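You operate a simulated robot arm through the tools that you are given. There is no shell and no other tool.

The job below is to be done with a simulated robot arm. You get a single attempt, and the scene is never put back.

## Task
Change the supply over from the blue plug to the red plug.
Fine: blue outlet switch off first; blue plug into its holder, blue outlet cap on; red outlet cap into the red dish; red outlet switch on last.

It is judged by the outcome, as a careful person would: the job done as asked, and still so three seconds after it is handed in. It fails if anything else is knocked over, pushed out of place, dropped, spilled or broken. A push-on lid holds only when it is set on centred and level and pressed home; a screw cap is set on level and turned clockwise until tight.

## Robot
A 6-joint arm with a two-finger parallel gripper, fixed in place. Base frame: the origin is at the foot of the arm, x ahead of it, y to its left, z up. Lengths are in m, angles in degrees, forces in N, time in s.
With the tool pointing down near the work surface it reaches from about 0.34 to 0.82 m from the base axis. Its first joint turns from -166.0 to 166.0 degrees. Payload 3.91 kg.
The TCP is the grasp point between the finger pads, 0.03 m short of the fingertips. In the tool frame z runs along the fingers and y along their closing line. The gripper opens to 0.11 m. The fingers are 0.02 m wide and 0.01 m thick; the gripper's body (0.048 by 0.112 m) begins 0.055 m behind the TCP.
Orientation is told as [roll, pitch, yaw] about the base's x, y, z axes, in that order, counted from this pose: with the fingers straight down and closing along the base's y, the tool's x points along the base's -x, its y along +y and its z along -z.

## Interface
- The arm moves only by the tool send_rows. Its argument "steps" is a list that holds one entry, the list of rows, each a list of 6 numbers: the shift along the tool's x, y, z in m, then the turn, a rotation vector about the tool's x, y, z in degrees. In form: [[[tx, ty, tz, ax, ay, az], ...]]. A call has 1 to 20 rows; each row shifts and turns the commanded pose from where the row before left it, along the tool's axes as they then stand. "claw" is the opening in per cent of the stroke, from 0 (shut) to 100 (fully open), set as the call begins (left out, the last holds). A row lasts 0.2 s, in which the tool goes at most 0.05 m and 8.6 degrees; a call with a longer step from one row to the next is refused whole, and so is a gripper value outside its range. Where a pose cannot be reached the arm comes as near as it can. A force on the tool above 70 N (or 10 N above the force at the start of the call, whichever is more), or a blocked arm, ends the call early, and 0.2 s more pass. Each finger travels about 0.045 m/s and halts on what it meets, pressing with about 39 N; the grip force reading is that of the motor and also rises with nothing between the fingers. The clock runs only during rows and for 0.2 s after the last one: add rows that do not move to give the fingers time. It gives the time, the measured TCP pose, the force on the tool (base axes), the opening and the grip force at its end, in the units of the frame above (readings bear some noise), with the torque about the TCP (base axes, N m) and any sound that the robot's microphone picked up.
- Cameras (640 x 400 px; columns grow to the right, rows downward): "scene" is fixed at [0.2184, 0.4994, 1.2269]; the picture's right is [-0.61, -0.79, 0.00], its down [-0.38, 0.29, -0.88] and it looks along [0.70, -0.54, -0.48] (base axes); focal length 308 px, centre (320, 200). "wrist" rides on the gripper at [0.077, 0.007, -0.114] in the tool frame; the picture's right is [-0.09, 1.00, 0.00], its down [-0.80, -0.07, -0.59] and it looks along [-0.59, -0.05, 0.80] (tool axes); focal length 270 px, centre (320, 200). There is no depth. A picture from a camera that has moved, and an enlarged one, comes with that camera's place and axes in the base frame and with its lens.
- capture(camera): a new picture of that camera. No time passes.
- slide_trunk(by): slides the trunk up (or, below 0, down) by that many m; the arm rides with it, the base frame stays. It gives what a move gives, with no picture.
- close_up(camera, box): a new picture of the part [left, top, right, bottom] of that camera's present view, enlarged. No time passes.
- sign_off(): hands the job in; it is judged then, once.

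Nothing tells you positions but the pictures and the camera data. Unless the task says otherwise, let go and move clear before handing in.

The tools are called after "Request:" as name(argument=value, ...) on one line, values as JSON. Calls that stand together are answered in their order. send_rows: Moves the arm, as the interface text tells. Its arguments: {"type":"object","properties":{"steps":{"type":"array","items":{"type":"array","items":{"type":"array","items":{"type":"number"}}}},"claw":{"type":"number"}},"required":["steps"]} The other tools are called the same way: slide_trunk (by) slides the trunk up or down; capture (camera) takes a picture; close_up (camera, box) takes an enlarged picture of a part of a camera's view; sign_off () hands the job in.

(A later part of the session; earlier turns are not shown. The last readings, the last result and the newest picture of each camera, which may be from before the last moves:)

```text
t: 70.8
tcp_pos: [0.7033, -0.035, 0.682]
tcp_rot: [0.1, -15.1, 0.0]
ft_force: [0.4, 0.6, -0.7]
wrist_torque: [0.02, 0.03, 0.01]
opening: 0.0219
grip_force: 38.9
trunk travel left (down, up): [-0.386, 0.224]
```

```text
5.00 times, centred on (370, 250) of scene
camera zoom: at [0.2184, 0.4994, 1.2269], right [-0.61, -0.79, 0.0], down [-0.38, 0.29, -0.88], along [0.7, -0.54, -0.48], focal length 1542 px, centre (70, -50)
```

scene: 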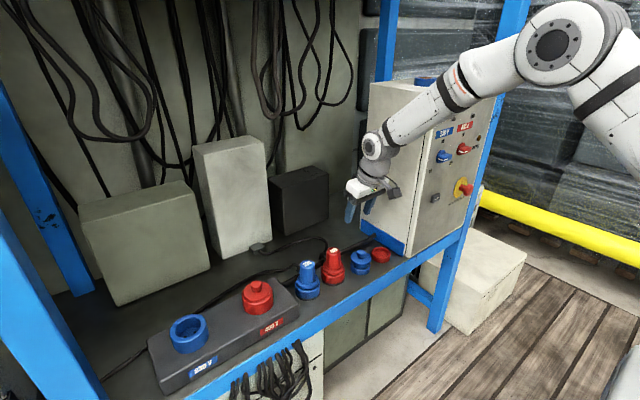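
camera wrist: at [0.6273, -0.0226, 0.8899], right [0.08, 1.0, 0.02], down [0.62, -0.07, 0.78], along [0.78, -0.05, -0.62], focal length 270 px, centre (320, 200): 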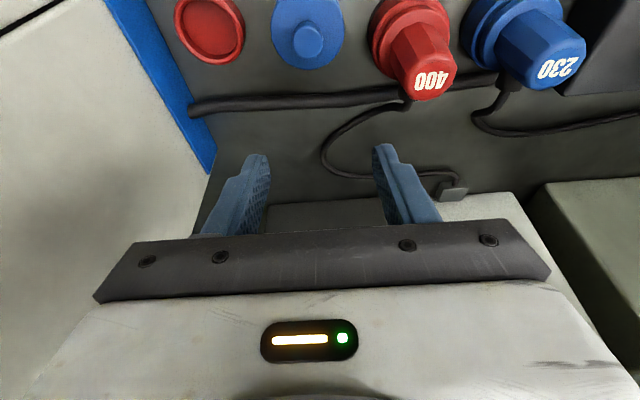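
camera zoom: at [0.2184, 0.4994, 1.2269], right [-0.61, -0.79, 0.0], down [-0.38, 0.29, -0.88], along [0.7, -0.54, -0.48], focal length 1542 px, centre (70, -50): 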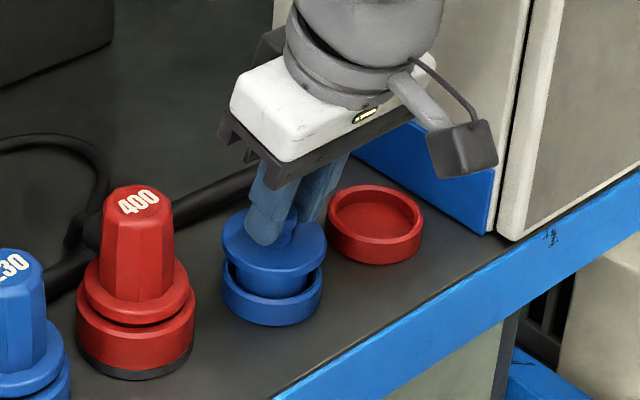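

Knob gripped. Lifting.

Request:
send_rows(steps=[[[-0.0026, 0, -0.0097, 0, 0, 0], [-0.0026, 0, -0.0097, 0, 0, 0], [-0.0052, 0, -0.0193, 0, 0, 0], [-0.0052, 0, -0.0193, 0, 0, 0], [-0.0078, 0, -0.029, 0, 0, 0], [-0.0078, 0, -0.029, 0, 0, 0], [-0.0026, 0, -0.0097, 0, 0, 0], [0, 0, 0, 0, 0, 0]]])

Request:
close_up(camera="wrist", box=[200, 0, 440, 240])

Request:
close_up(camera="scene", box=[320, 150, 430, 290])

```text
t: 72.6
tcp_pos: [0.7053, -0.033, 0.8147]
tcp_rot: [0.1, -15.2, 0.1]
ft_force: [-0.5, 0.5, -0.2]
wrist_torque: [-0.02, 0.0, -0.01]
opening: 0.0219
grip_force: 38.7
trunk travel left (down, up): [-0.386, 0.224]
```

```text
1.67 times, centred on (320, 120) of wrist
camera zoom: at [0.6019, -0.0264, 0.9023], right [0.08, 1.0, 0.02], down [0.62, -0.07, 0.78], along [0.78, -0.05, -0.62], focal length 450 px, centre (320, 333)
```

zoom: 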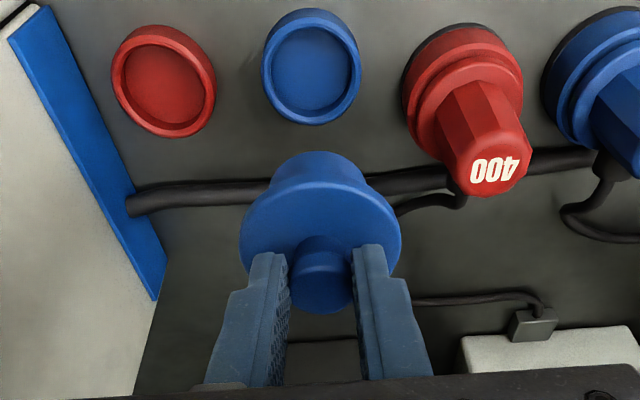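

```text
2.86 times, centred on (375, 220) of scene
camera zoom: at [0.2184, 0.4994, 1.2269], right [-0.61, -0.79, 0.0], down [-0.38, 0.29, -0.88], along [0.7, -0.54, -0.48], focal length 881 px, centre (163, 143)
```

zoom: 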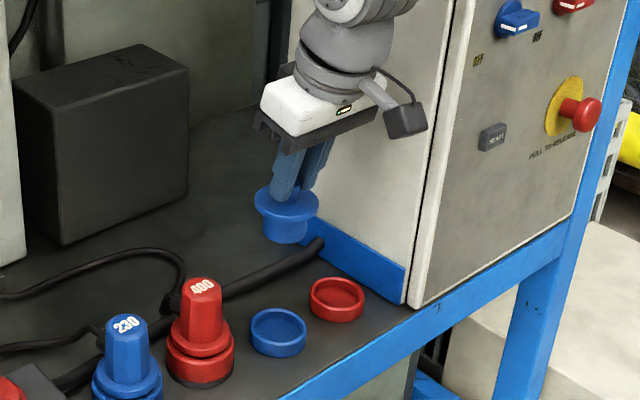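

Cap is held level. Carrying it to above the blue outlet.

Request:
send_rows(steps=[[[0, 0.03, 0, 0, 0, 0], [0, 0.04, 0, 0, 0, 0], [0, 0.04, 0, 0, 0, 0], [0, 0.04, 0, 0, 0, 0], [0, 0.04, 0, 0, 0, 0], [0, 0.04, 0, 0, 0, 0], [0, 0.04, 0, 0, 0, 0], [0, 0.04, 0, 0, 0, 0], [0, 0.04, 0, 0, 0, 0], [0, 0.04, 0, 0, 0, 0], [0, 0.04, 0, 0, 0, 0], [-0.0097, 0.03, 0.0026, 0, 0, 0], [-0.0088, 0.022, 0.0024, 0, 0, 0], [0, 0, 0, 0, 0, 0]]])

Request:
capture(camera="wrist")

Request:
close_up(camera="wrist", box=[200, 0, 440, 240])

Request:
close_up(camera="scene", box=[130, 240, 260, 380])

```text
t: 75.6
tcp_pos: [0.7225, 0.446, 0.8148]
tcp_rot: [0.1, -15.0, 0.0]
ft_force: [-0.7, -0.2, 0.2]
wrist_torque: [0.02, 0.01, 0.02]
opening: 0.0216
grip_force: 39.0
trunk travel left (down, up): [-0.386, 0.224]
```

```text
taken
camera wrist: at [0.6211, 0.4534, 0.9039], right [0.08, 1.0, 0.02], down [0.62, -0.07, 0.78], along [0.78, -0.05, -0.62], focal length 270 px, centre (320, 200)
```

wrist: 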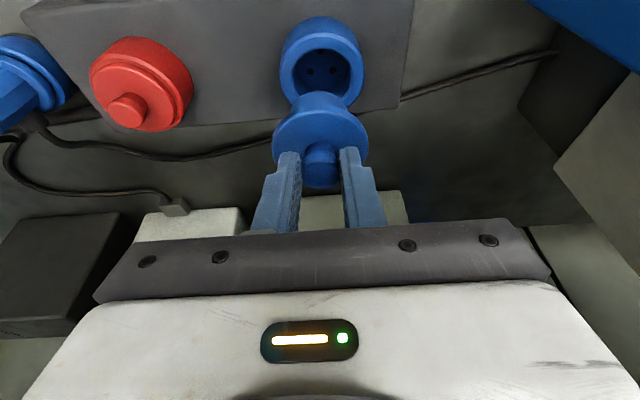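

```text
1.67 times, centred on (320, 120) of wrist
camera zoom: at [0.6211, 0.4534, 0.9039], right [0.08, 1.0, 0.02], down [0.62, -0.07, 0.78], along [0.78, -0.05, -0.62], focal length 450 px, centre (320, 333)
```

zoom: 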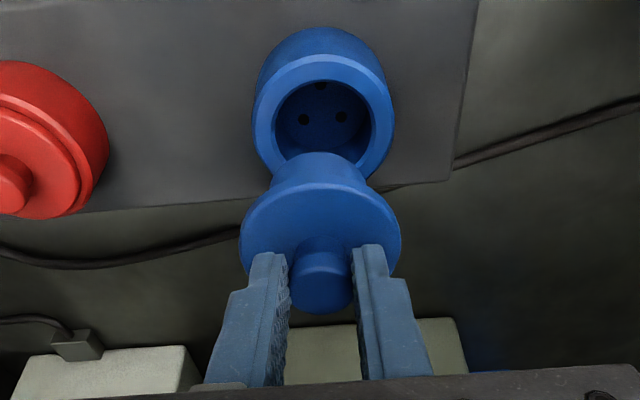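

```text
2.86 times, centred on (195, 310) of scene
camera zoom: at [0.2184, 0.4994, 1.2269], right [-0.61, -0.79, 0.0], down [-0.38, 0.29, -0.88], along [0.7, -0.54, -0.48], focal length 881 px, centre (677, -114)
```

zoom: 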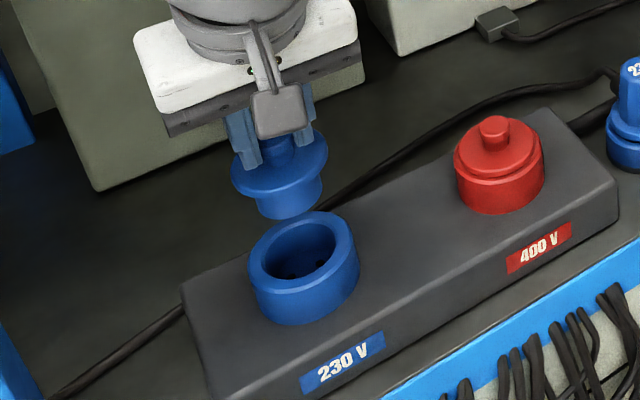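

Request:
send_rows(steps=[[[0.0037, 0.003, 0.015, 0, 0, 0], [0.0037, 0, 0.015, 0, 0, 0], [0.0023, 0, 0.0135, 0, 0, 0], [0, 0, 0, 0, 0, 0]]])

Request:
close_up(camera="wrist", box=[230, 30, 410, 210])

Request:
close_up(camera="scene", box=[150, 270, 230, 360])

```text
t: 76.6
tcp_pos: [0.7246, 0.4495, 0.7669]
tcp_rot: [0.1, -15.0, 0.0]
ft_force: [0.3, 0.2, 0.0]
wrist_torque: [0.01, -0.04, 0.0]
opening: 0.0218
grip_force: 39.1
trunk travel left (down, up): [-0.386, 0.224]
```

```text
2.22 times, centred on (320, 120) of wrist
camera zoom: at [0.622, 0.4573, 0.8563], right [0.08, 1.0, 0.02], down [0.62, -0.07, 0.78], along [0.78, -0.05, -0.62], focal length 601 px, centre (320, 378)
```

zoom: 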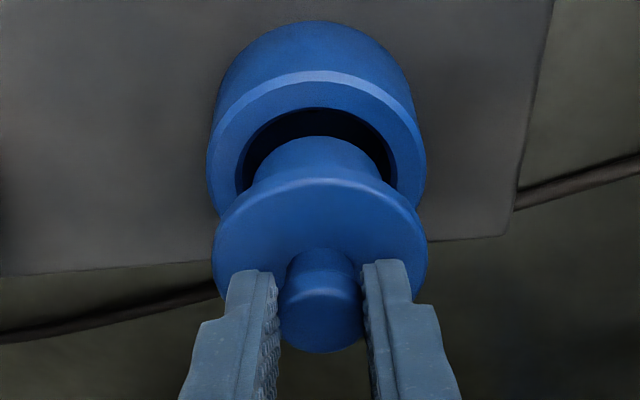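

```text
4.44 times, centred on (190, 315) of scene
camera zoom: at [0.2184, 0.4994, 1.2269], right [-0.61, -0.79, 0.0], down [-0.38, 0.29, -0.88], along [0.7, -0.54, -0.48], focal length 1370 px, centre (898, -311)
```

zoom: 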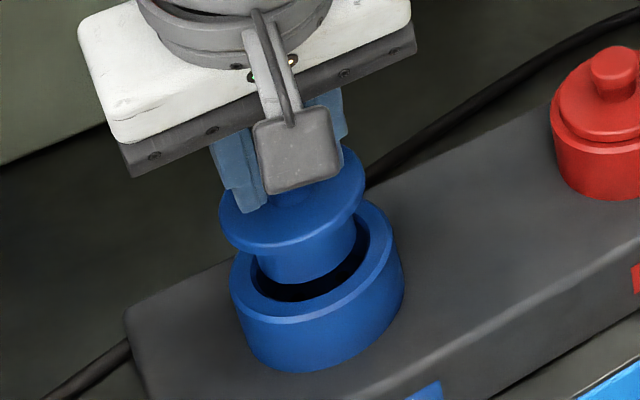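

Request:
send_rows(steps=[[[0.002, 0, 0.0119, 0, 0, 0], [0.0031, 0, 0.0116, 0, 0, 0], [0.0026, 0, 0.0097, 0, 0, 0], [0, 0, 0, 0, 0, 0]]])

Request:
close_up(camera="wrist", box=[230, 50, 410, 210])

Request:
close_up(camera="scene", box=[150, 290, 230, 360])

```text
t: 77.6
tcp_pos: [0.725, 0.4498, 0.7339]
tcp_rot: [0.1, -15.0, 0.0]
ft_force: [-0.1, -0.3, -0.6]
wrist_torque: [-0.02, -0.01, 0.02]
opening: 0.0216
grip_force: 38.6
trunk travel left (down, up): [-0.386, 0.224]
```

```text
2.50 times, centred on (320, 130) of wrist
camera zoom: at [0.6215, 0.4567, 0.8232], right [0.08, 1.0, 0.02], down [0.62, -0.07, 0.78], along [0.78, -0.05, -0.62], focal length 676 px, centre (320, 375)
```

zoom: 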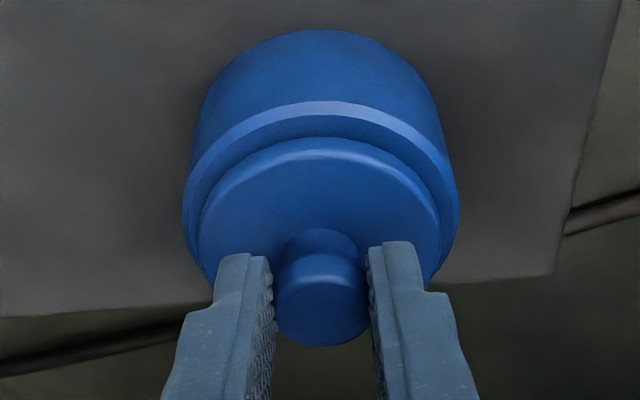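

```text
5.71 times, centred on (190, 325) of scene
camera zoom: at [0.2184, 0.4994, 1.2269], right [-0.61, -0.79, 0.0], down [-0.38, 0.29, -0.88], along [0.7, -0.54, -0.48], focal length 1762 px, centre (1063, -514)
```

zoom: 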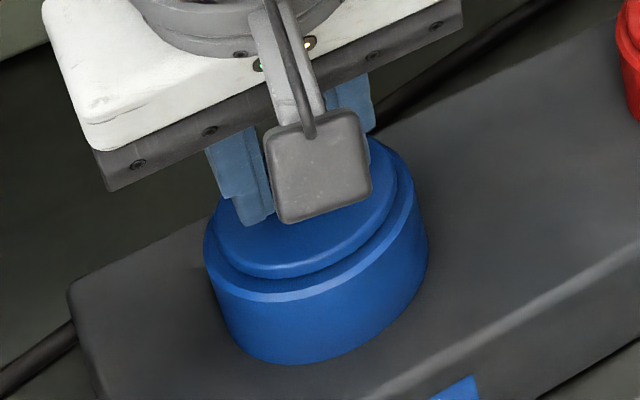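

Cap is centred within about a millimetre. Pressing down gently.

Request:
send_rows(steps=[[[0.0005, 0.0003, 0.0019, 0, 0, 0], [0.0005, 0, 0.0019, 0, 0, 0], [0, 0, 0, 0, 0, 0]]])

Request:
send_rows(steps=[[[0.0004, 0, 0.0015, 0, 0, 0], [0.0004, 0, 0.0015, 0, 0, 0], [0, 0, 0, 0, 0, 0]]])

Request:
close_up(camera="wrist", box=[230, 50, 410, 210])

Request:
close_up(camera="scene", box=[150, 290, 230, 360])

```text
t: 78.4
tcp_pos: [0.7242, 0.449, 0.7327]
tcp_rot: [0.4, -15.3, 0.0]
ft_force: [0.0, 2.0, 13.3]
wrist_torque: [0.06, -0.1, 0.04]
opening: 0.0215
grip_force: 38.9
trunk travel left (down, up): [-0.386, 0.224]
```

```text
t: 79.2
tcp_pos: [0.7258, 0.4486, 0.7327]
tcp_rot: [0.2, -15.4, 0.0]
ft_force: [1.6, 2.4, 28.0]
wrist_torque: [0.12, -0.33, 0.03]
opening: 0.0218
grip_force: 38.9
trunk travel left (down, up): [-0.386, 0.224]
```

```text
2.50 times, centred on (320, 130) of wrist
camera zoom: at [0.621, 0.4561, 0.8207], right [0.08, 1.0, 0.03], down [0.61, -0.07, 0.79], along [0.79, -0.05, -0.62], focal length 676 px, centre (320, 375)
```

zoom: 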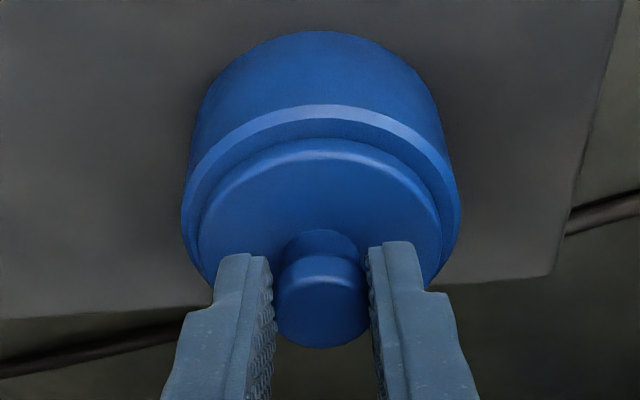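

```text
5.71 times, centred on (190, 325) of scene
camera zoom: at [0.2184, 0.4994, 1.2269], right [-0.61, -0.79, 0.0], down [-0.38, 0.29, -0.88], along [0.7, -0.54, -0.48], focal length 1762 px, centre (1063, -514)
```

zoom: 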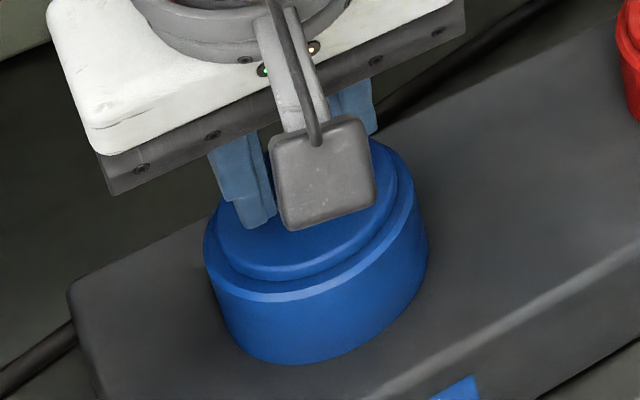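

Request:
send_rows(steps=[[[0.0004, 0, 0.0015, 0, 0, 0], [0.0004, 0, 0.0015, 0, 0, 0], [0, 0, 0, 0, 0, 0]]])

Request:
close_up(camera="scene", box=[150, 270, 290, 360])

```text
t: 80.0
tcp_pos: [0.7239, 0.4494, 0.7297]
tcp_rot: [0.3, -15.3, -0.1]
ft_force: [0.2, 0.5, 30.2]
wrist_torque: [0.0, -0.38, -0.02]
opening: 0.0221
grip_force: 38.8
trunk travel left (down, up): [-0.386, 0.224]
```

```text
4.44 times, centred on (220, 315) of scene
camera zoom: at [0.2184, 0.4994, 1.2269], right [-0.61, -0.79, 0.0], down [-0.38, 0.29, -0.88], along [0.7, -0.54, -0.48], focal length 1370 px, centre (764, -311)
```

zoom: 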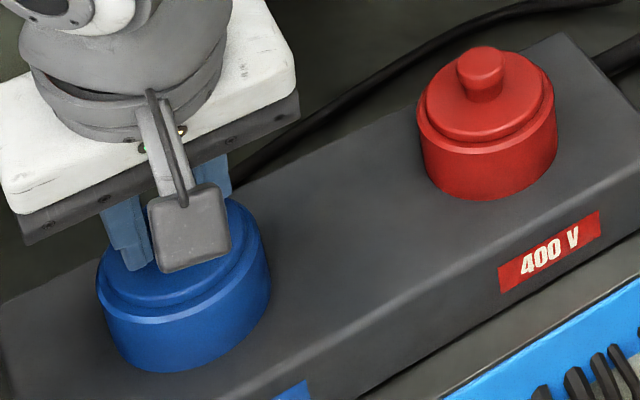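

Request:
close_up(camera="wrist", box=[230, 50, 410, 210])

Request:
send_rows(steps=[[[0.0004, 0, 0.0015, 0, 0, 0], [0.0004, 0, 0.0015, 0, 0, 0], [0, 0, 0, 0, 0, 0]]])

Request:
close_up(camera="wrist", box=[230, 50, 410, 210])

```text
2.50 times, centred on (320, 130) of wrist
camera zoom: at [0.621, 0.4564, 0.8184], right [0.08, 1.0, 0.03], down [0.61, -0.07, 0.79], along [0.78, -0.05, -0.62], focal length 676 px, centre (320, 375)
```

zoom: 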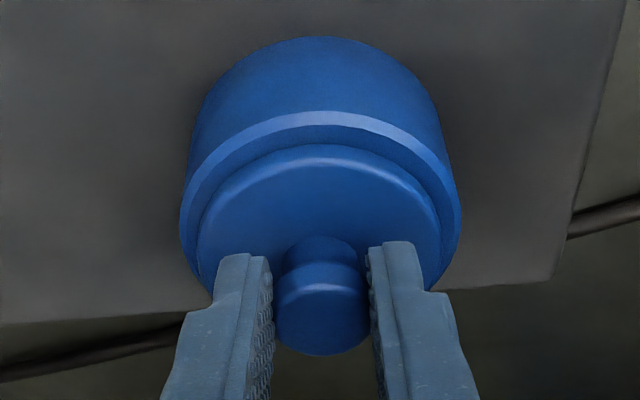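

```text
t: 80.8
tcp_pos: [0.7229, 0.4495, 0.7255]
tcp_rot: [0.3, -15.4, 0.0]
ft_force: [1.5, 3.6, 30.5]
wrist_torque: [0.11, -0.44, 0.08]
opening: 0.0218
grip_force: 39.1
trunk travel left (down, up): [-0.386, 0.224]
```

```text
2.50 times, centred on (320, 130) of wrist
camera zoom: at [0.6204, 0.4559, 0.815], right [0.08, 1.0, 0.03], down [0.61, -0.07, 0.79], along [0.78, -0.05, -0.62], focal length 676 px, centre (320, 375)
```

zoom: 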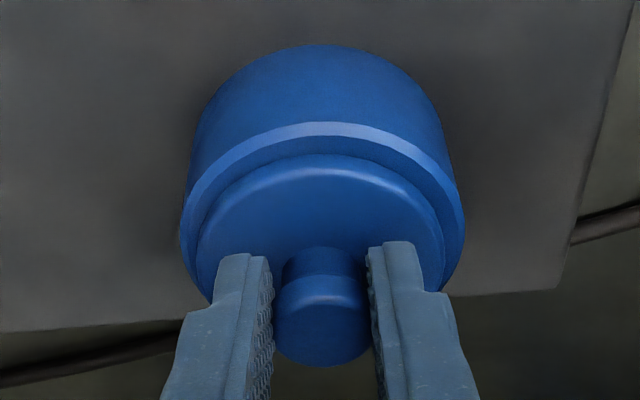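

The fingers are slipping on the knob at about 30 N; the flange appears to be on the rim. I'll release, rise, and compare it with the red cap.

Request:
send_rows(steps=[[[0, 0, 0, 0, 0, 0], [0, 0, 0, 0, 0, 0], [-0.0013, 0, -0.0048, 0, 0, 0], [-0.0052, 0, -0.0193, 0, 0, 0], [-0.0078, 0, -0.029, 0, 0, 0], [0, 0, 0, 0, 0, 0]]], claw=45)

Request:
capture(camera="wrist")

Request:
close_up(camera="scene", box=[150, 270, 290, 360])

Request:
close_up(camera="wrist", box=[30, 0, 410, 160])

```text
t: 82.2
tcp_pos: [0.7241, 0.4477, 0.7748]
tcp_rot: [0.0, -15.0, 0.0]
ft_force: [0.3, -0.5, 0.0]
wrist_torque: [0.01, 0.02, 0.02]
opening: 0.0493
grip_force: 0.1
trunk travel left (down, up): [-0.386, 0.224]
```

```text
taken
camera wrist: at [0.6209, 0.4559, 0.8643], right [0.08, 1.0, 0.02], down [0.62, -0.07, 0.78], along [0.78, -0.05, -0.62], focal length 270 px, centre (320, 200)
```

wrist: 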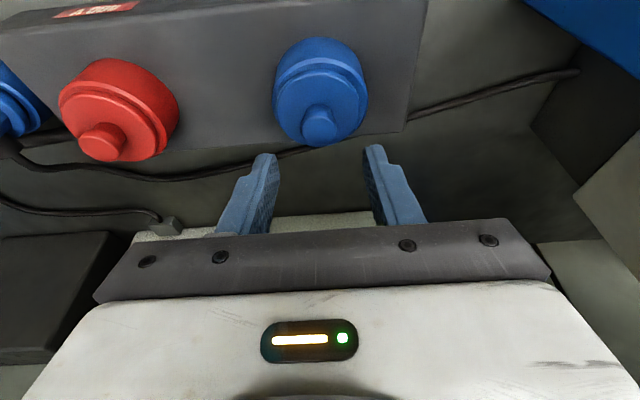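

```text
4.44 times, centred on (220, 315) of scene
camera zoom: at [0.2184, 0.4994, 1.2269], right [-0.61, -0.79, 0.0], down [-0.38, 0.29, -0.88], along [0.7, -0.54, -0.48], focal length 1370 px, centre (764, -311)
```

zoom: 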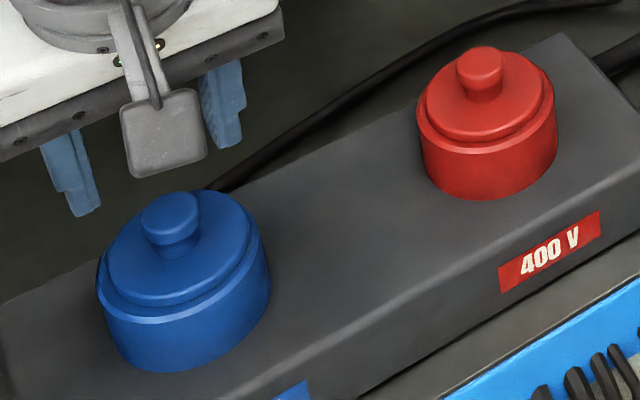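

```text
1.68 times, centred on (220, 80) of wrist
camera zoom: at [0.6209, 0.4559, 0.8643], right [0.08, 1.0, 0.02], down [0.62, -0.07, 0.78], along [0.78, -0.05, -0.62], focal length 455 px, centre (488, 402)
```

zoom: 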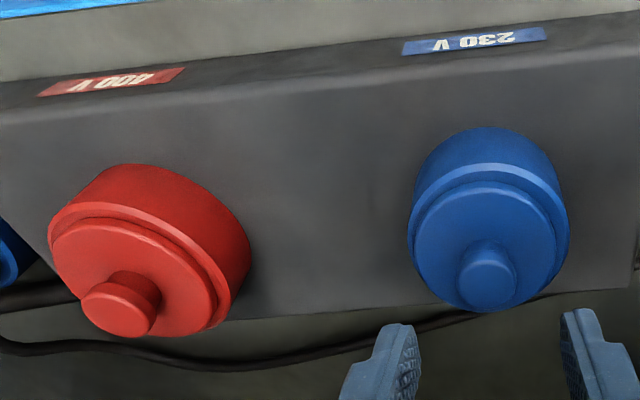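

I'll press the cap from above with closed fingertips, centred on the knob, to be sure it's home.

Request:
send_rows(steps=[[[-0.0087, 0.0005, 0.0023, 0, 0, 0], [0, 0, 0, 0, 0, 0], [0, 0, 0, 0, 0, 0], [0, 0, 0, 0, 0, 0]]], claw=0)

Request:
send_rows(steps=[[[0.0026, 0, 0.0097, 0, 0, 0], [0.0026, 0, 0.0097, 0, 0, 0], [0.0013, 0, 0.0048, 0, 0, 0], [0, 0, 0, 0, 0, 0]]])

Request:
close_up(camera="wrist", box=[230, 50, 410, 210])

Request:
close_up(camera="scene", box=[150, 270, 290, 360])

```text
t: 83.2
tcp_pos: [0.7347, 0.4503, 0.775]
tcp_rot: [0.1, -15.1, 0.0]
ft_force: [-0.9, 0.7, 0.1]
wrist_torque: [0.03, 0.02, -0.01]
opening: 0.0001
grip_force: 37.5
trunk travel left (down, up): [-0.386, 0.224]
```

```text
t: 84.2
tcp_pos: [0.7352, 0.4508, 0.7505]
tcp_rot: [0.2, -15.1, 0.1]
ft_force: [-0.1, 0.0, -0.4]
wrist_torque: [-0.03, 0.0, -0.01]
opening: 0.0002
grip_force: 37.1
trunk travel left (down, up): [-0.386, 0.224]
```

```text
2.50 times, centred on (320, 130) of wrist
camera zoom: at [0.6321, 0.4574, 0.8391], right [0.08, 1.0, 0.02], down [0.62, -0.07, 0.78], along [0.78, -0.05, -0.62], focal length 676 px, centre (320, 375)
```

zoom: 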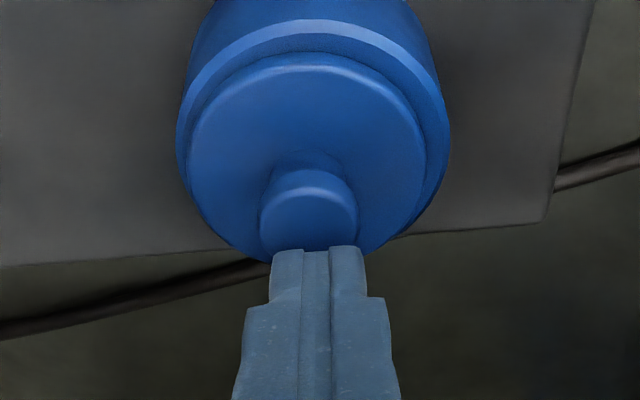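

```text
4.44 times, centred on (220, 315) of scene
camera zoom: at [0.2184, 0.4994, 1.2269], right [-0.61, -0.79, 0.0], down [-0.38, 0.29, -0.88], along [0.7, -0.54, -0.48], focal length 1370 px, centre (764, -311)
```

zoom: 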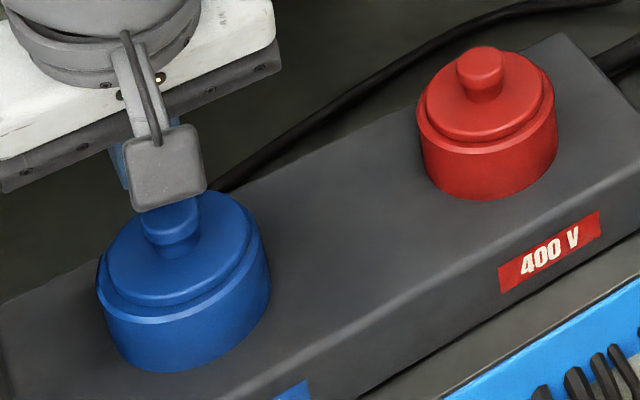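

Request:
send_rows(steps=[[[0.0008, -0.001, 0.0029, 0, 0, 0], [0.0005, 0, 0.0019, 0, 0, 0], [0.0005, 0, 0.0019, 0, 0, 0], [0, 0, 0, 0, 0, 0]]])

Request:
send_rows(steps=[[[0.0005, 0, 0.0019, 0, 0, 0], [0.0005, 0, 0.0019, 0, 0, 0], [0, 0, 0, 0, 0, 0]]])

```text
t: 85.2
tcp_pos: [0.7349, 0.4488, 0.7452]
tcp_rot: [0.3, -15.2, 0.0]
ft_force: [-0.2, 1.6, 6.0]
wrist_torque: [0.05, 0.01, 0.03]
opening: 0.0001
grip_force: 37.6
trunk travel left (down, up): [-0.386, 0.224]
```

```text
t: 86.0
tcp_pos: [0.734, 0.4481, 0.7445]
tcp_rot: [0.3, -15.4, -0.2]
ft_force: [3.2, 2.0, 26.2]
wrist_torque: [0.07, -0.05, 0.0]
opening: 0.0001
grip_force: 37.3
trunk travel left (down, up): [-0.386, 0.224]
```

Request:
send_rows(steps=[[[0.0005, 0, 0.0019, 0, 0, 0], [0.0005, 0, 0.0019, 0, 0, 0], [0, 0, 0, 0, 0, 0]]])

Request:
send_rows(steps=[[[0.0004, 0, 0.0014, 0, 0, 0], [0, 0, 0, 0, 0, 0]]])

Request:
close_up(camera="scene", box=[150, 270, 290, 360])

Request:
close_up(camera="wrist", box=[230, 50, 410, 210])

```text
t: 86.8
tcp_pos: [0.7346, 0.4483, 0.7449]
tcp_rot: [0.5, -15.7, -0.1]
ft_force: [0.5, -2.5, 41.7]
wrist_torque: [-0.11, 0.09, -0.01]
opening: 0.0001
grip_force: 37.7
trunk travel left (down, up): [-0.386, 0.224]
```

```text
t: 87.4
tcp_pos: [0.7345, 0.4488, 0.7441]
tcp_rot: [0.6, -15.8, -0.1]
ft_force: [1.0, -2.1, 45.6]
wrist_torque: [-0.11, 0.06, -0.03]
opening: 0.0
grip_force: 37.4
trunk travel left (down, up): [-0.386, 0.224]
```

```text
4.44 times, centred on (220, 315) of scene
camera zoom: at [0.2184, 0.4994, 1.2269], right [-0.61, -0.79, 0.0], down [-0.38, 0.29, -0.88], along [0.7, -0.54, -0.48], focal length 1370 px, centre (764, -311)
```

zoom: 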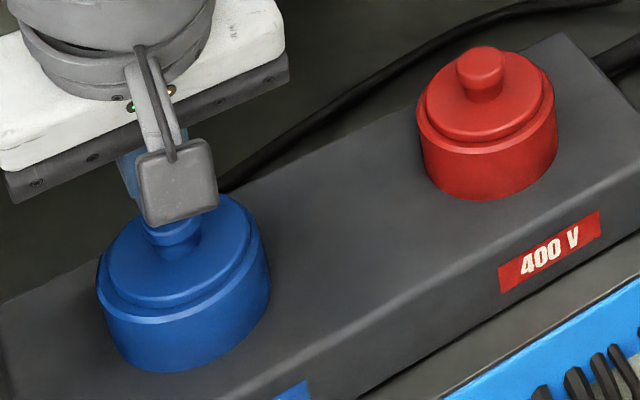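

```text
2.50 times, centred on (320, 130) of wrist
camera zoom: at [0.6298, 0.4552, 0.8322], right [0.08, 1.0, 0.03], down [0.61, -0.08, 0.79], along [0.79, -0.05, -0.61], focal length 676 px, centre (320, 375)
```

zoom: 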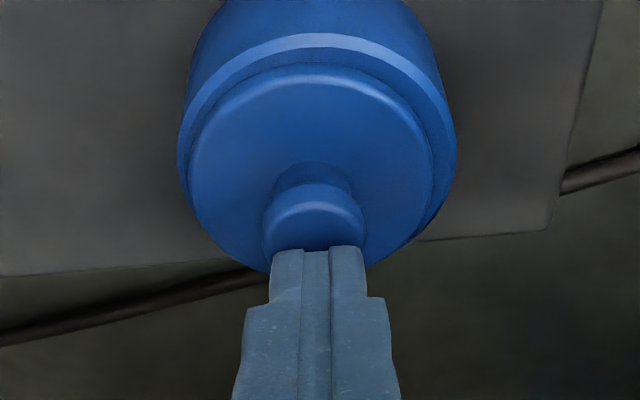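

The cap doesn't move under 45 N – it's home. Next the red cap: I'll go up, remove the tilt and turn to yaw -90 (needed for the room beside the control box at the red dish).

Request:
send_rows(steps=[[[-0.0026, 0, -0.0097, 0, 0, 0], [-0.0078, 0, -0.029, 0, 0, 0], [-0.0078, 0, -0.029, 0, 0, 0], [-0.0078, 0, -0.029, 0, 0, 0], [0.012, -0.03, 0, 0, 0, 0], [0.012, -0.04, 0, 0, 0, 0], [0.006, -0.04, 0, 0, 0, 0], [0, -0.04, 0, 0, 0, 0], [0, 0, 0, 0, 7.5, 0], [0, 0, 0, 0, 7.5, 0], [0, 0, 0, 0, 0, 0]]], claw=45)

Request:
send_rows(steps=[[[0, 0, 0, 0, 0, 8.2], [0, 0, 0, 0, 0, 8.2], [0, 0, 0, 0, 0, 8.2], [0, 0, 0, 0, 0, 8.2], [0, 0, 0, 0, 0, 8.2], [0, 0, 0, 0, 0, 8.2], [0, 0, 0, 0, 0, 8.2], [0, 0, 0, 0, 0, 8.2], [0, 0, 0, 0, 0, 8.2], [0, 0, 0, 0, 0, 8.2], [0, 0, 0, 0, 0, 8], [0, 0, 0, 0, 0, 0]]])

Request:
capture(camera="wrist")

Request:
capture(camera="scene")

```text
t: 89.8
tcp_pos: [0.7046, 0.2974, 0.8252]
tcp_rot: [0.1, 0.0, 0.0]
ft_force: [0.3, -0.4, -0.2]
wrist_torque: [0.01, 0.02, 0.02]
opening: 0.0496
grip_force: 0.1
trunk travel left (down, up): [-0.386, 0.224]
```

```text
t: 92.4
tcp_pos: [0.7047, 0.2999, 0.827]
tcp_rot: [0.0, 0.1, -90.1]
ft_force: [0.5, -0.3, -0.1]
wrist_torque: [-0.01, 0.02, 0.0]
opening: 0.0494
grip_force: 0.2
trunk travel left (down, up): [-0.386, 0.224]
```

```text
taken
camera wrist: at [0.7125, 0.3775, 0.9396], right [1.0, -0.09, 0.0], down [-0.07, -0.8, 0.59], along [-0.05, -0.59, -0.81], focal length 270 px, centre (320, 200)
```

wrist: 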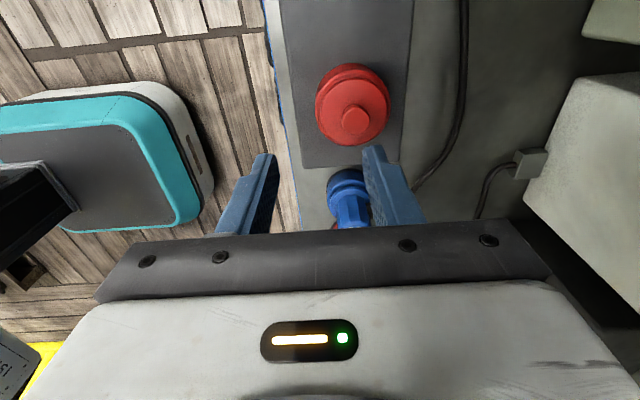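

```text
taken
```

scene: 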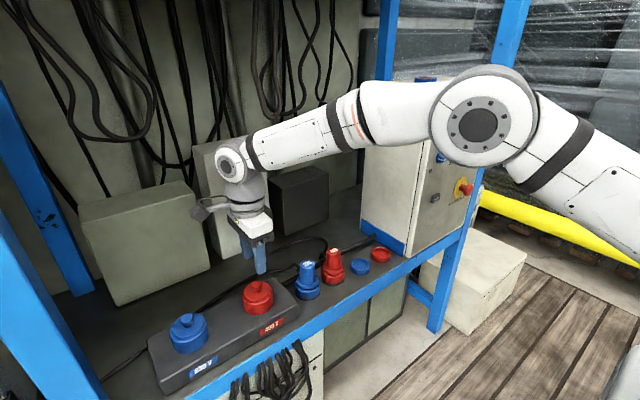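

Request:
close_up(camera="wrist", box=[270, 40, 430, 160])

Request:
close_up(camera="scene", box=[220, 265, 310, 345])

```text
3.33 times, centred on (350, 100) of wrist
camera zoom: at [0.7125, 0.3775, 0.9396], right [1.0, -0.09, 0.0], down [-0.07, -0.8, 0.59], along [-0.05, -0.59, -0.81], focal length 901 px, centre (220, 533)
```

zoom: 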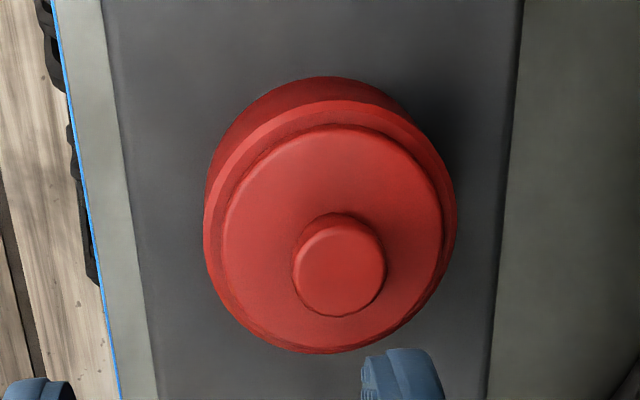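

```text
5.00 times, centred on (265, 305) of scene
camera zoom: at [0.2184, 0.4994, 1.2269], right [-0.61, -0.79, 0.0], down [-0.38, 0.29, -0.88], along [0.7, -0.54, -0.48], focal length 1542 px, centre (595, -325)
```

zoom: 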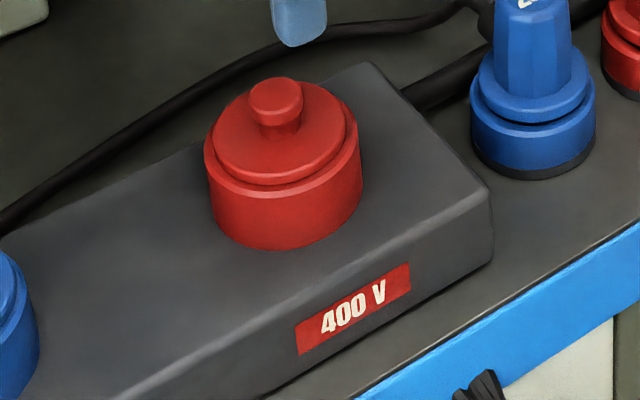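

Request:
send_rows(steps=[[[-0.009, 0.015, 0.02, 0, 0, 0], [0, 0.015, 0.032, 0, 0, 0], [0, 0, 0, 0, 0, 0]]])

Request:
close_up(camera="wrist", box=[210, 60, 430, 240])

Request:
close_up(camera="scene", box=[220, 235, 310, 335])

```text
t: 93.2
tcp_pos: [0.7346, 0.2906, 0.7744]
tcp_rot: [0.0, 0.0, -90.0]
ft_force: [0.4, 0.2, -0.7]
wrist_torque: [-0.03, 0.02, 0.06]
opening: 0.0495
grip_force: 0.0
trunk travel left (down, up): [-0.386, 0.224]
```

```text
2.22 times, centred on (320, 150) of wrist
camera zoom: at [0.7422, 0.3687, 0.8875], right [1.0, -0.09, 0.0], down [-0.07, -0.8, 0.59], along [-0.05, -0.59, -0.81], focal length 601 px, centre (320, 311)
```

zoom: 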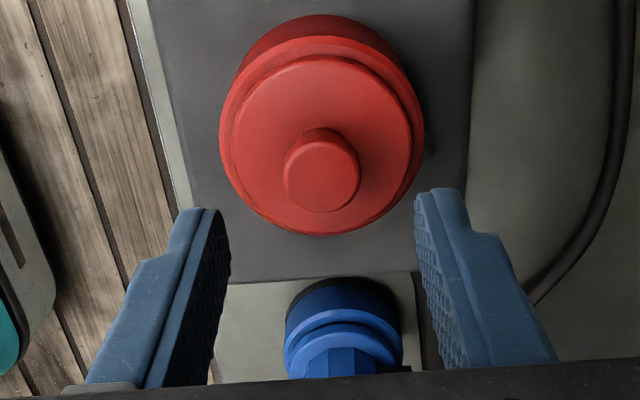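

```text
4.00 times, centred on (265, 285) of scene
camera zoom: at [0.2184, 0.4994, 1.2269], right [-0.61, -0.79, 0.0], down [-0.38, 0.29, -0.88], along [0.7, -0.54, -0.48], focal length 1233 px, centre (540, -140)
```

zoom: 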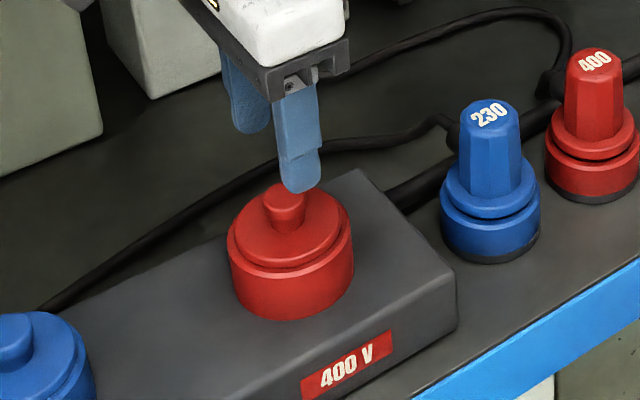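

Request:
send_rows(steps=[[[0.0025, 0.002, 0.02, 0, 0, 0], [0, 0, 0.015, 0, 0, 0], [0, 0, 0.005, 0, 0, 0], [0, 0, 0, 0, 0, 0]]])

Request:
close_up(camera="wrist", box=[210, 60, 430, 240])

Request:
close_up(camera="scene", box=[220, 235, 310, 335])

```text
t: 94.2
tcp_pos: [0.7376, 0.2926, 0.7334]
tcp_rot: [0.1, 0.1, -90.0]
ft_force: [-1.3, -0.2, 0.2]
wrist_torque: [0.01, -0.01, -0.01]
opening: 0.0497
grip_force: 0.2
trunk travel left (down, up): [-0.386, 0.224]
```

```text
2.22 times, centred on (320, 150) of wrist
camera zoom: at [0.7453, 0.3709, 0.8467], right [1.0, -0.09, 0.0], down [-0.07, -0.8, 0.59], along [-0.05, -0.59, -0.81], focal length 601 px, centre (320, 311)
```

zoom: 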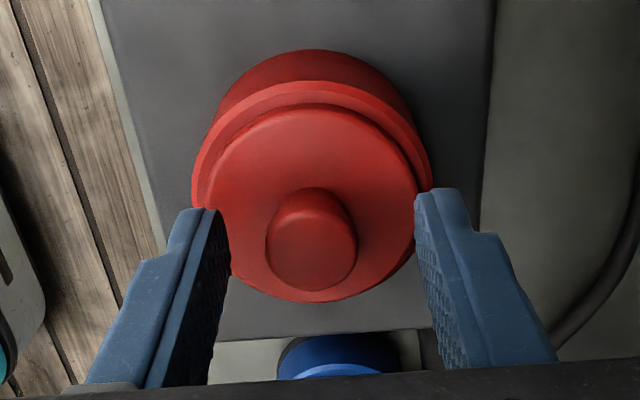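

```text
4.00 times, centred on (265, 285) of scene
camera zoom: at [0.2184, 0.4994, 1.2269], right [-0.61, -0.79, 0.0], down [-0.38, 0.29, -0.88], along [0.7, -0.54, -0.48], focal length 1233 px, centre (540, -140)
```

zoom: 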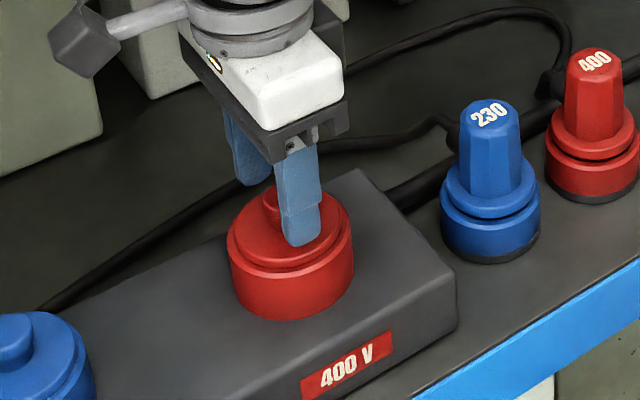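

Request:
send_rows(steps=[[[0, -0.001, 0.001, 0, 0, 0], [0, 0, 0, 0, 0, 0], [0, 0, 0, 0, 0, 0], [0, 0, 0, 0, 0, 0], [0, 0, 0, 0, 0, 0]]], claw=5)

Request:
send_rows(steps=[[[0, 0, -0.004, 0, 0, 0], [0, 0, -0.004, 0, 0, 0], [0, 0, -0.004, 0, 0, 0], [0, 0, -0.004, 0, 0, 0], [0, 0, 0, 0, 0, 0]]])

Request:
close_up(camera="wrist", box=[210, 60, 430, 240])

Request:
close_up(camera="scene", box=[220, 235, 310, 335])

```text
t: 95.4
tcp_pos: [0.7349, 0.293, 0.7328]
tcp_rot: [0.1, 0.2, -90.0]
ft_force: [0.1, -0.8, 0.6]
wrist_torque: [0.01, 0.0, -0.04]
opening: 0.0219
grip_force: 39.1
trunk travel left (down, up): [-0.386, 0.224]
```

```text
t: 96.6
tcp_pos: [0.7365, 0.2934, 0.7498]
tcp_rot: [0.0, 0.2, -90.1]
ft_force: [-0.3, 0.2, -0.3]
wrist_torque: [0.03, -0.04, -0.03]
opening: 0.0222
grip_force: 39.0
trunk travel left (down, up): [-0.386, 0.224]
```

```text
2.22 times, centred on (320, 150) of wrist
camera zoom: at [0.7447, 0.3712, 0.8621], right [1.0, -0.09, 0.0], down [-0.07, -0.8, 0.59], along [-0.05, -0.59, -0.81], focal length 601 px, centre (320, 311)
```

zoom: 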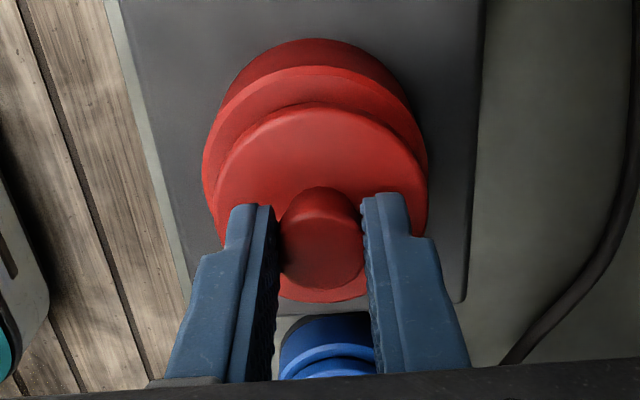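

```text
4.00 times, centred on (265, 285) of scene
camera zoom: at [0.2184, 0.4994, 1.2269], right [-0.61, -0.79, 0.0], down [-0.38, 0.29, -0.88], along [0.7, -0.54, -0.48], focal length 1233 px, centre (540, -140)
```

zoom: 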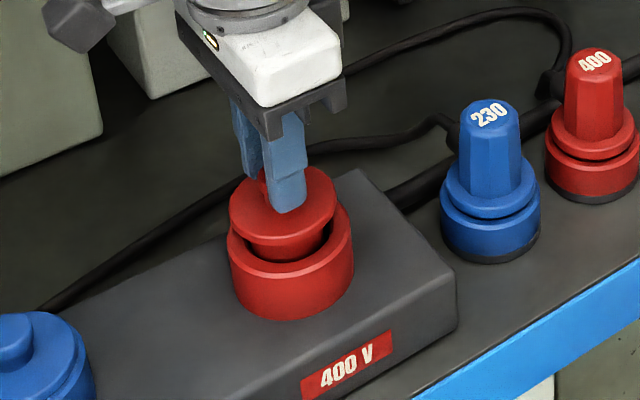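

The red cap came free. Lifting and carrying it toward the red dish at about (0.712, -0.123).

Request:
send_rows(steps=[[[0, 0, -0.02, 0, 0, 0], [0, 0, -0.03, 0, 0, 0], [0, 0, -0.03, 0, 0, 0], [-0.03, 0, 0, 0, 0, 0], [-0.035, 0, 0, 0, 0, 0], [-0.035, 0, 0, 0, 0, 0], [-0.035, 0, 0, 0, 0, 0], [-0.035, 0, 0, 0, 0, 0], [-0.035, 0, 0, 0, 0, 0], [-0.035, 0, 0, 0, 0, 0], [-0.035, -0.008, 0, 0, 0, 0], [-0.035, -0.008, 0, 0, 0, 0], [-0.03, -0.008, 0, 0, 0, 0], [0, 0, 0, 0, 0, 0]]])

Request:
capture(camera="wrist")

Request:
capture(camera="scene")

```text
t: 99.6
tcp_pos: [0.7117, -0.0497, 0.8275]
tcp_rot: [0.1, 0.1, -90.0]
ft_force: [0.2, -0.5, -0.5]
wrist_torque: [0.0, 0.0, -0.01]
opening: 0.0218
grip_force: 39.2
trunk travel left (down, up): [-0.386, 0.224]
```

```text
taken
camera wrist: at [0.7205, 0.0285, 0.9407], right [1.0, -0.09, 0.0], down [-0.07, -0.8, 0.59], along [-0.05, -0.59, -0.81], focal length 270 px, centre (320, 200)
```

wrist: 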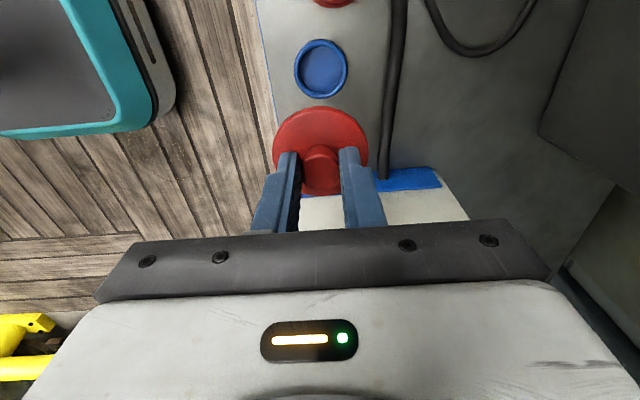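

```text
taken
```

scene: 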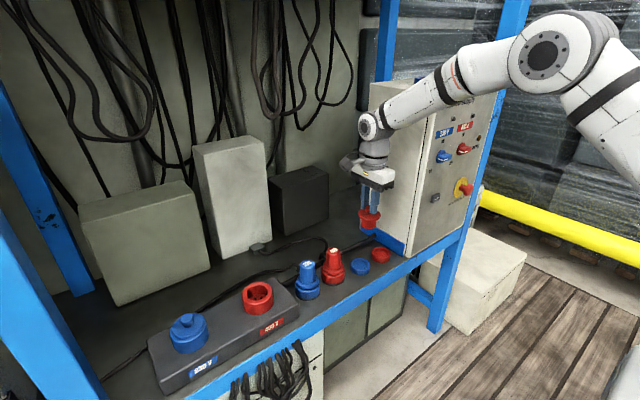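

Beside the control box (left face at y≈-0.174) clearance for an upright wrist over the red dish would be only millimetres. I'll set the cap briefly in the empty blue dish and regrip it with the wrist leaning away from the box.

Request:
send_rows(steps=[[[0.02, 0, 0.02, 0, 0, 0], [0, 0, 0.03, 0, 0, 0], [0, 0, 0.03, 0, 0, 0], [0, 0, 0.03, 0, 0, 0], [0, 0, 0.01, 0, 0, 0], [0, 0, 0, 0, 0, 0]]])

Request:
close_up(camera="wrist", box=[210, 60, 430, 240])

Request:
close_up(camera="scene", box=[320, 190, 430, 290])

```text
t: 101.0
tcp_pos: [0.7131, -0.0277, 0.7108]
tcp_rot: [0.1, 0.1, -90.0]
ft_force: [0.1, 0.3, -1.1]
wrist_torque: [0.03, 0.02, -0.01]
opening: 0.0217
grip_force: 38.7
trunk travel left (down, up): [-0.386, 0.224]
```

```text
2.22 times, centred on (320, 150) of wrist
camera zoom: at [0.7201, 0.0502, 0.8238], right [1.0, -0.09, 0.0], down [-0.07, -0.8, 0.59], along [-0.05, -0.59, -0.81], focal length 601 px, centre (320, 311)
```

zoom: 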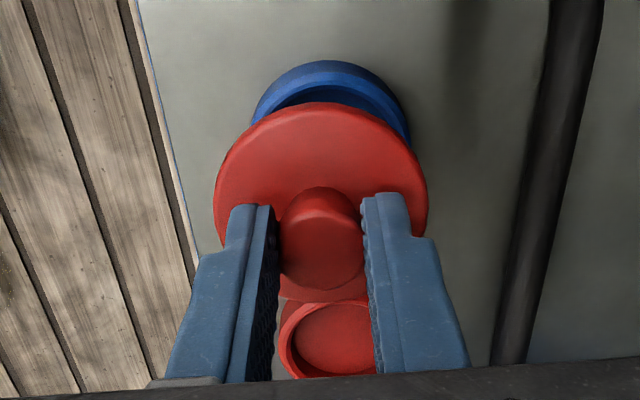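

```text
4.00 times, centred on (375, 240) of scene
camera zoom: at [0.2184, 0.4994, 1.2269], right [-0.61, -0.79, 0.0], down [-0.38, 0.29, -0.88], along [0.7, -0.54, -0.48], focal length 1233 px, centre (100, 40)
```

zoom: 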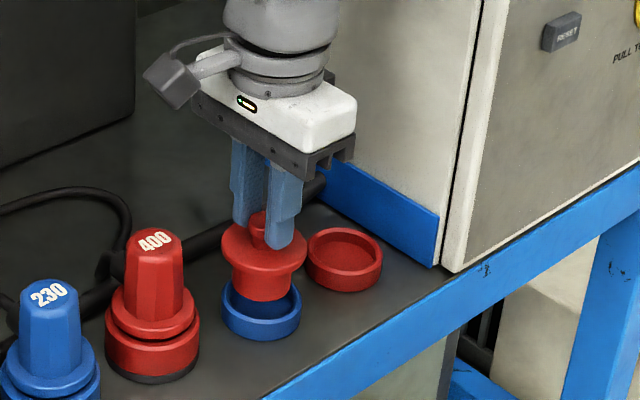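

Request:
send_rows(steps=[[[0.001, 0.0035, 0.005, 0, 0, 0], [0, 0, 0.008, 0, 0, 0], [0, 0, 0.006, 0, 0, 0], [0, 0, 0, 0, 0, 0]]])

Request:
close_up(camera="wrist", box=[210, 60, 430, 240])

Request:
close_up(camera="scene", box=[320, 210, 420, 290])

```text
t: 102.0
tcp_pos: [0.7163, -0.026, 0.6953]
tcp_rot: [0.4, 0.0, -90.0]
ft_force: [-1.3, -3.5, 24.7]
wrist_torque: [0.06, 0.0, 0.0]
opening: 0.0217
grip_force: 38.8
trunk travel left (down, up): [-0.386, 0.224]
```

```text
2.22 times, centred on (320, 150) of wrist
camera zoom: at [0.7236, 0.0508, 0.8077], right [1.0, -0.09, 0.01], down [-0.08, -0.8, 0.59], along [-0.05, -0.59, -0.81], focal length 601 px, centre (320, 311)
```

zoom: 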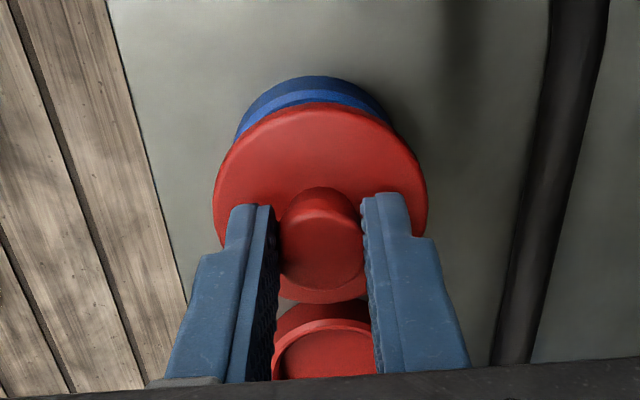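

```text
5.00 times, centred on (370, 250) of scene
camera zoom: at [0.2184, 0.4994, 1.2269], right [-0.61, -0.79, 0.0], down [-0.38, 0.29, -0.88], along [0.7, -0.54, -0.48], focal length 1542 px, centre (70, -50)
```

zoom: 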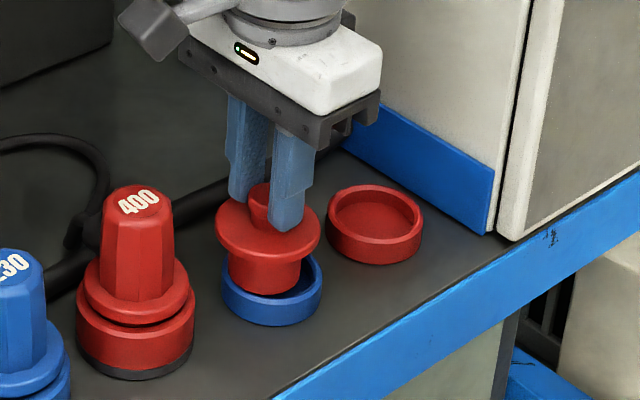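

Request:
send_rows(steps=[[[0, 0, -0.005, 0, 0, 0], [-0.003, -0.002, 0, 0, 0, 0], [0, 0, 0, 0, 0, 0]]])

Request:
close_up(camera="scene", box=[340, 230, 400, 280])

Request:
close_up(camera="wrist", box=[250, 60, 390, 160])

```text
t: 102.8
tcp_pos: [0.7135, -0.03, 0.6945]
tcp_rot: [-0.1, 0.1, -90.1]
ft_force: [0.2, -1.0, -0.7]
wrist_torque: [0.03, 0.03, -0.03]
opening: 0.0219
grip_force: 39.7
trunk travel left (down, up): [-0.386, 0.224]
```

```text
8.00 times, centred on (370, 255) of scene
camera zoom: at [0.2184, 0.4994, 1.2269], right [-0.61, -0.79, 0.0], down [-0.38, 0.29, -0.88], along [0.7, -0.54, -0.48], focal length 2467 px, centre (-80, -240)
```

zoom: 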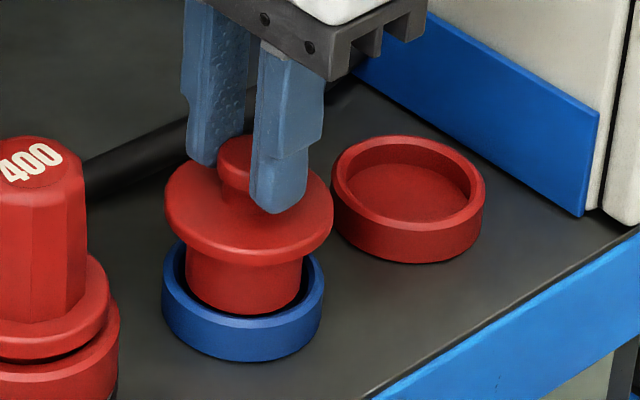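

```text
4.00 times, centred on (320, 110) of wrist
camera zoom: at [0.7214, 0.0478, 0.8071], right [1.0, -0.09, 0.0], down [-0.07, -0.8, 0.59], along [-0.05, -0.59, -0.81], focal length 1081 px, centre (320, 560)
```

zoom: 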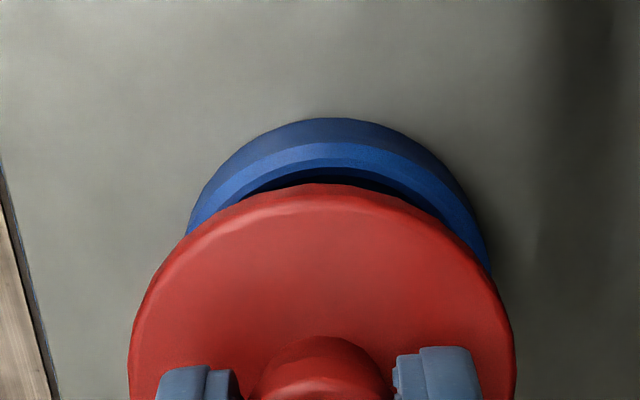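

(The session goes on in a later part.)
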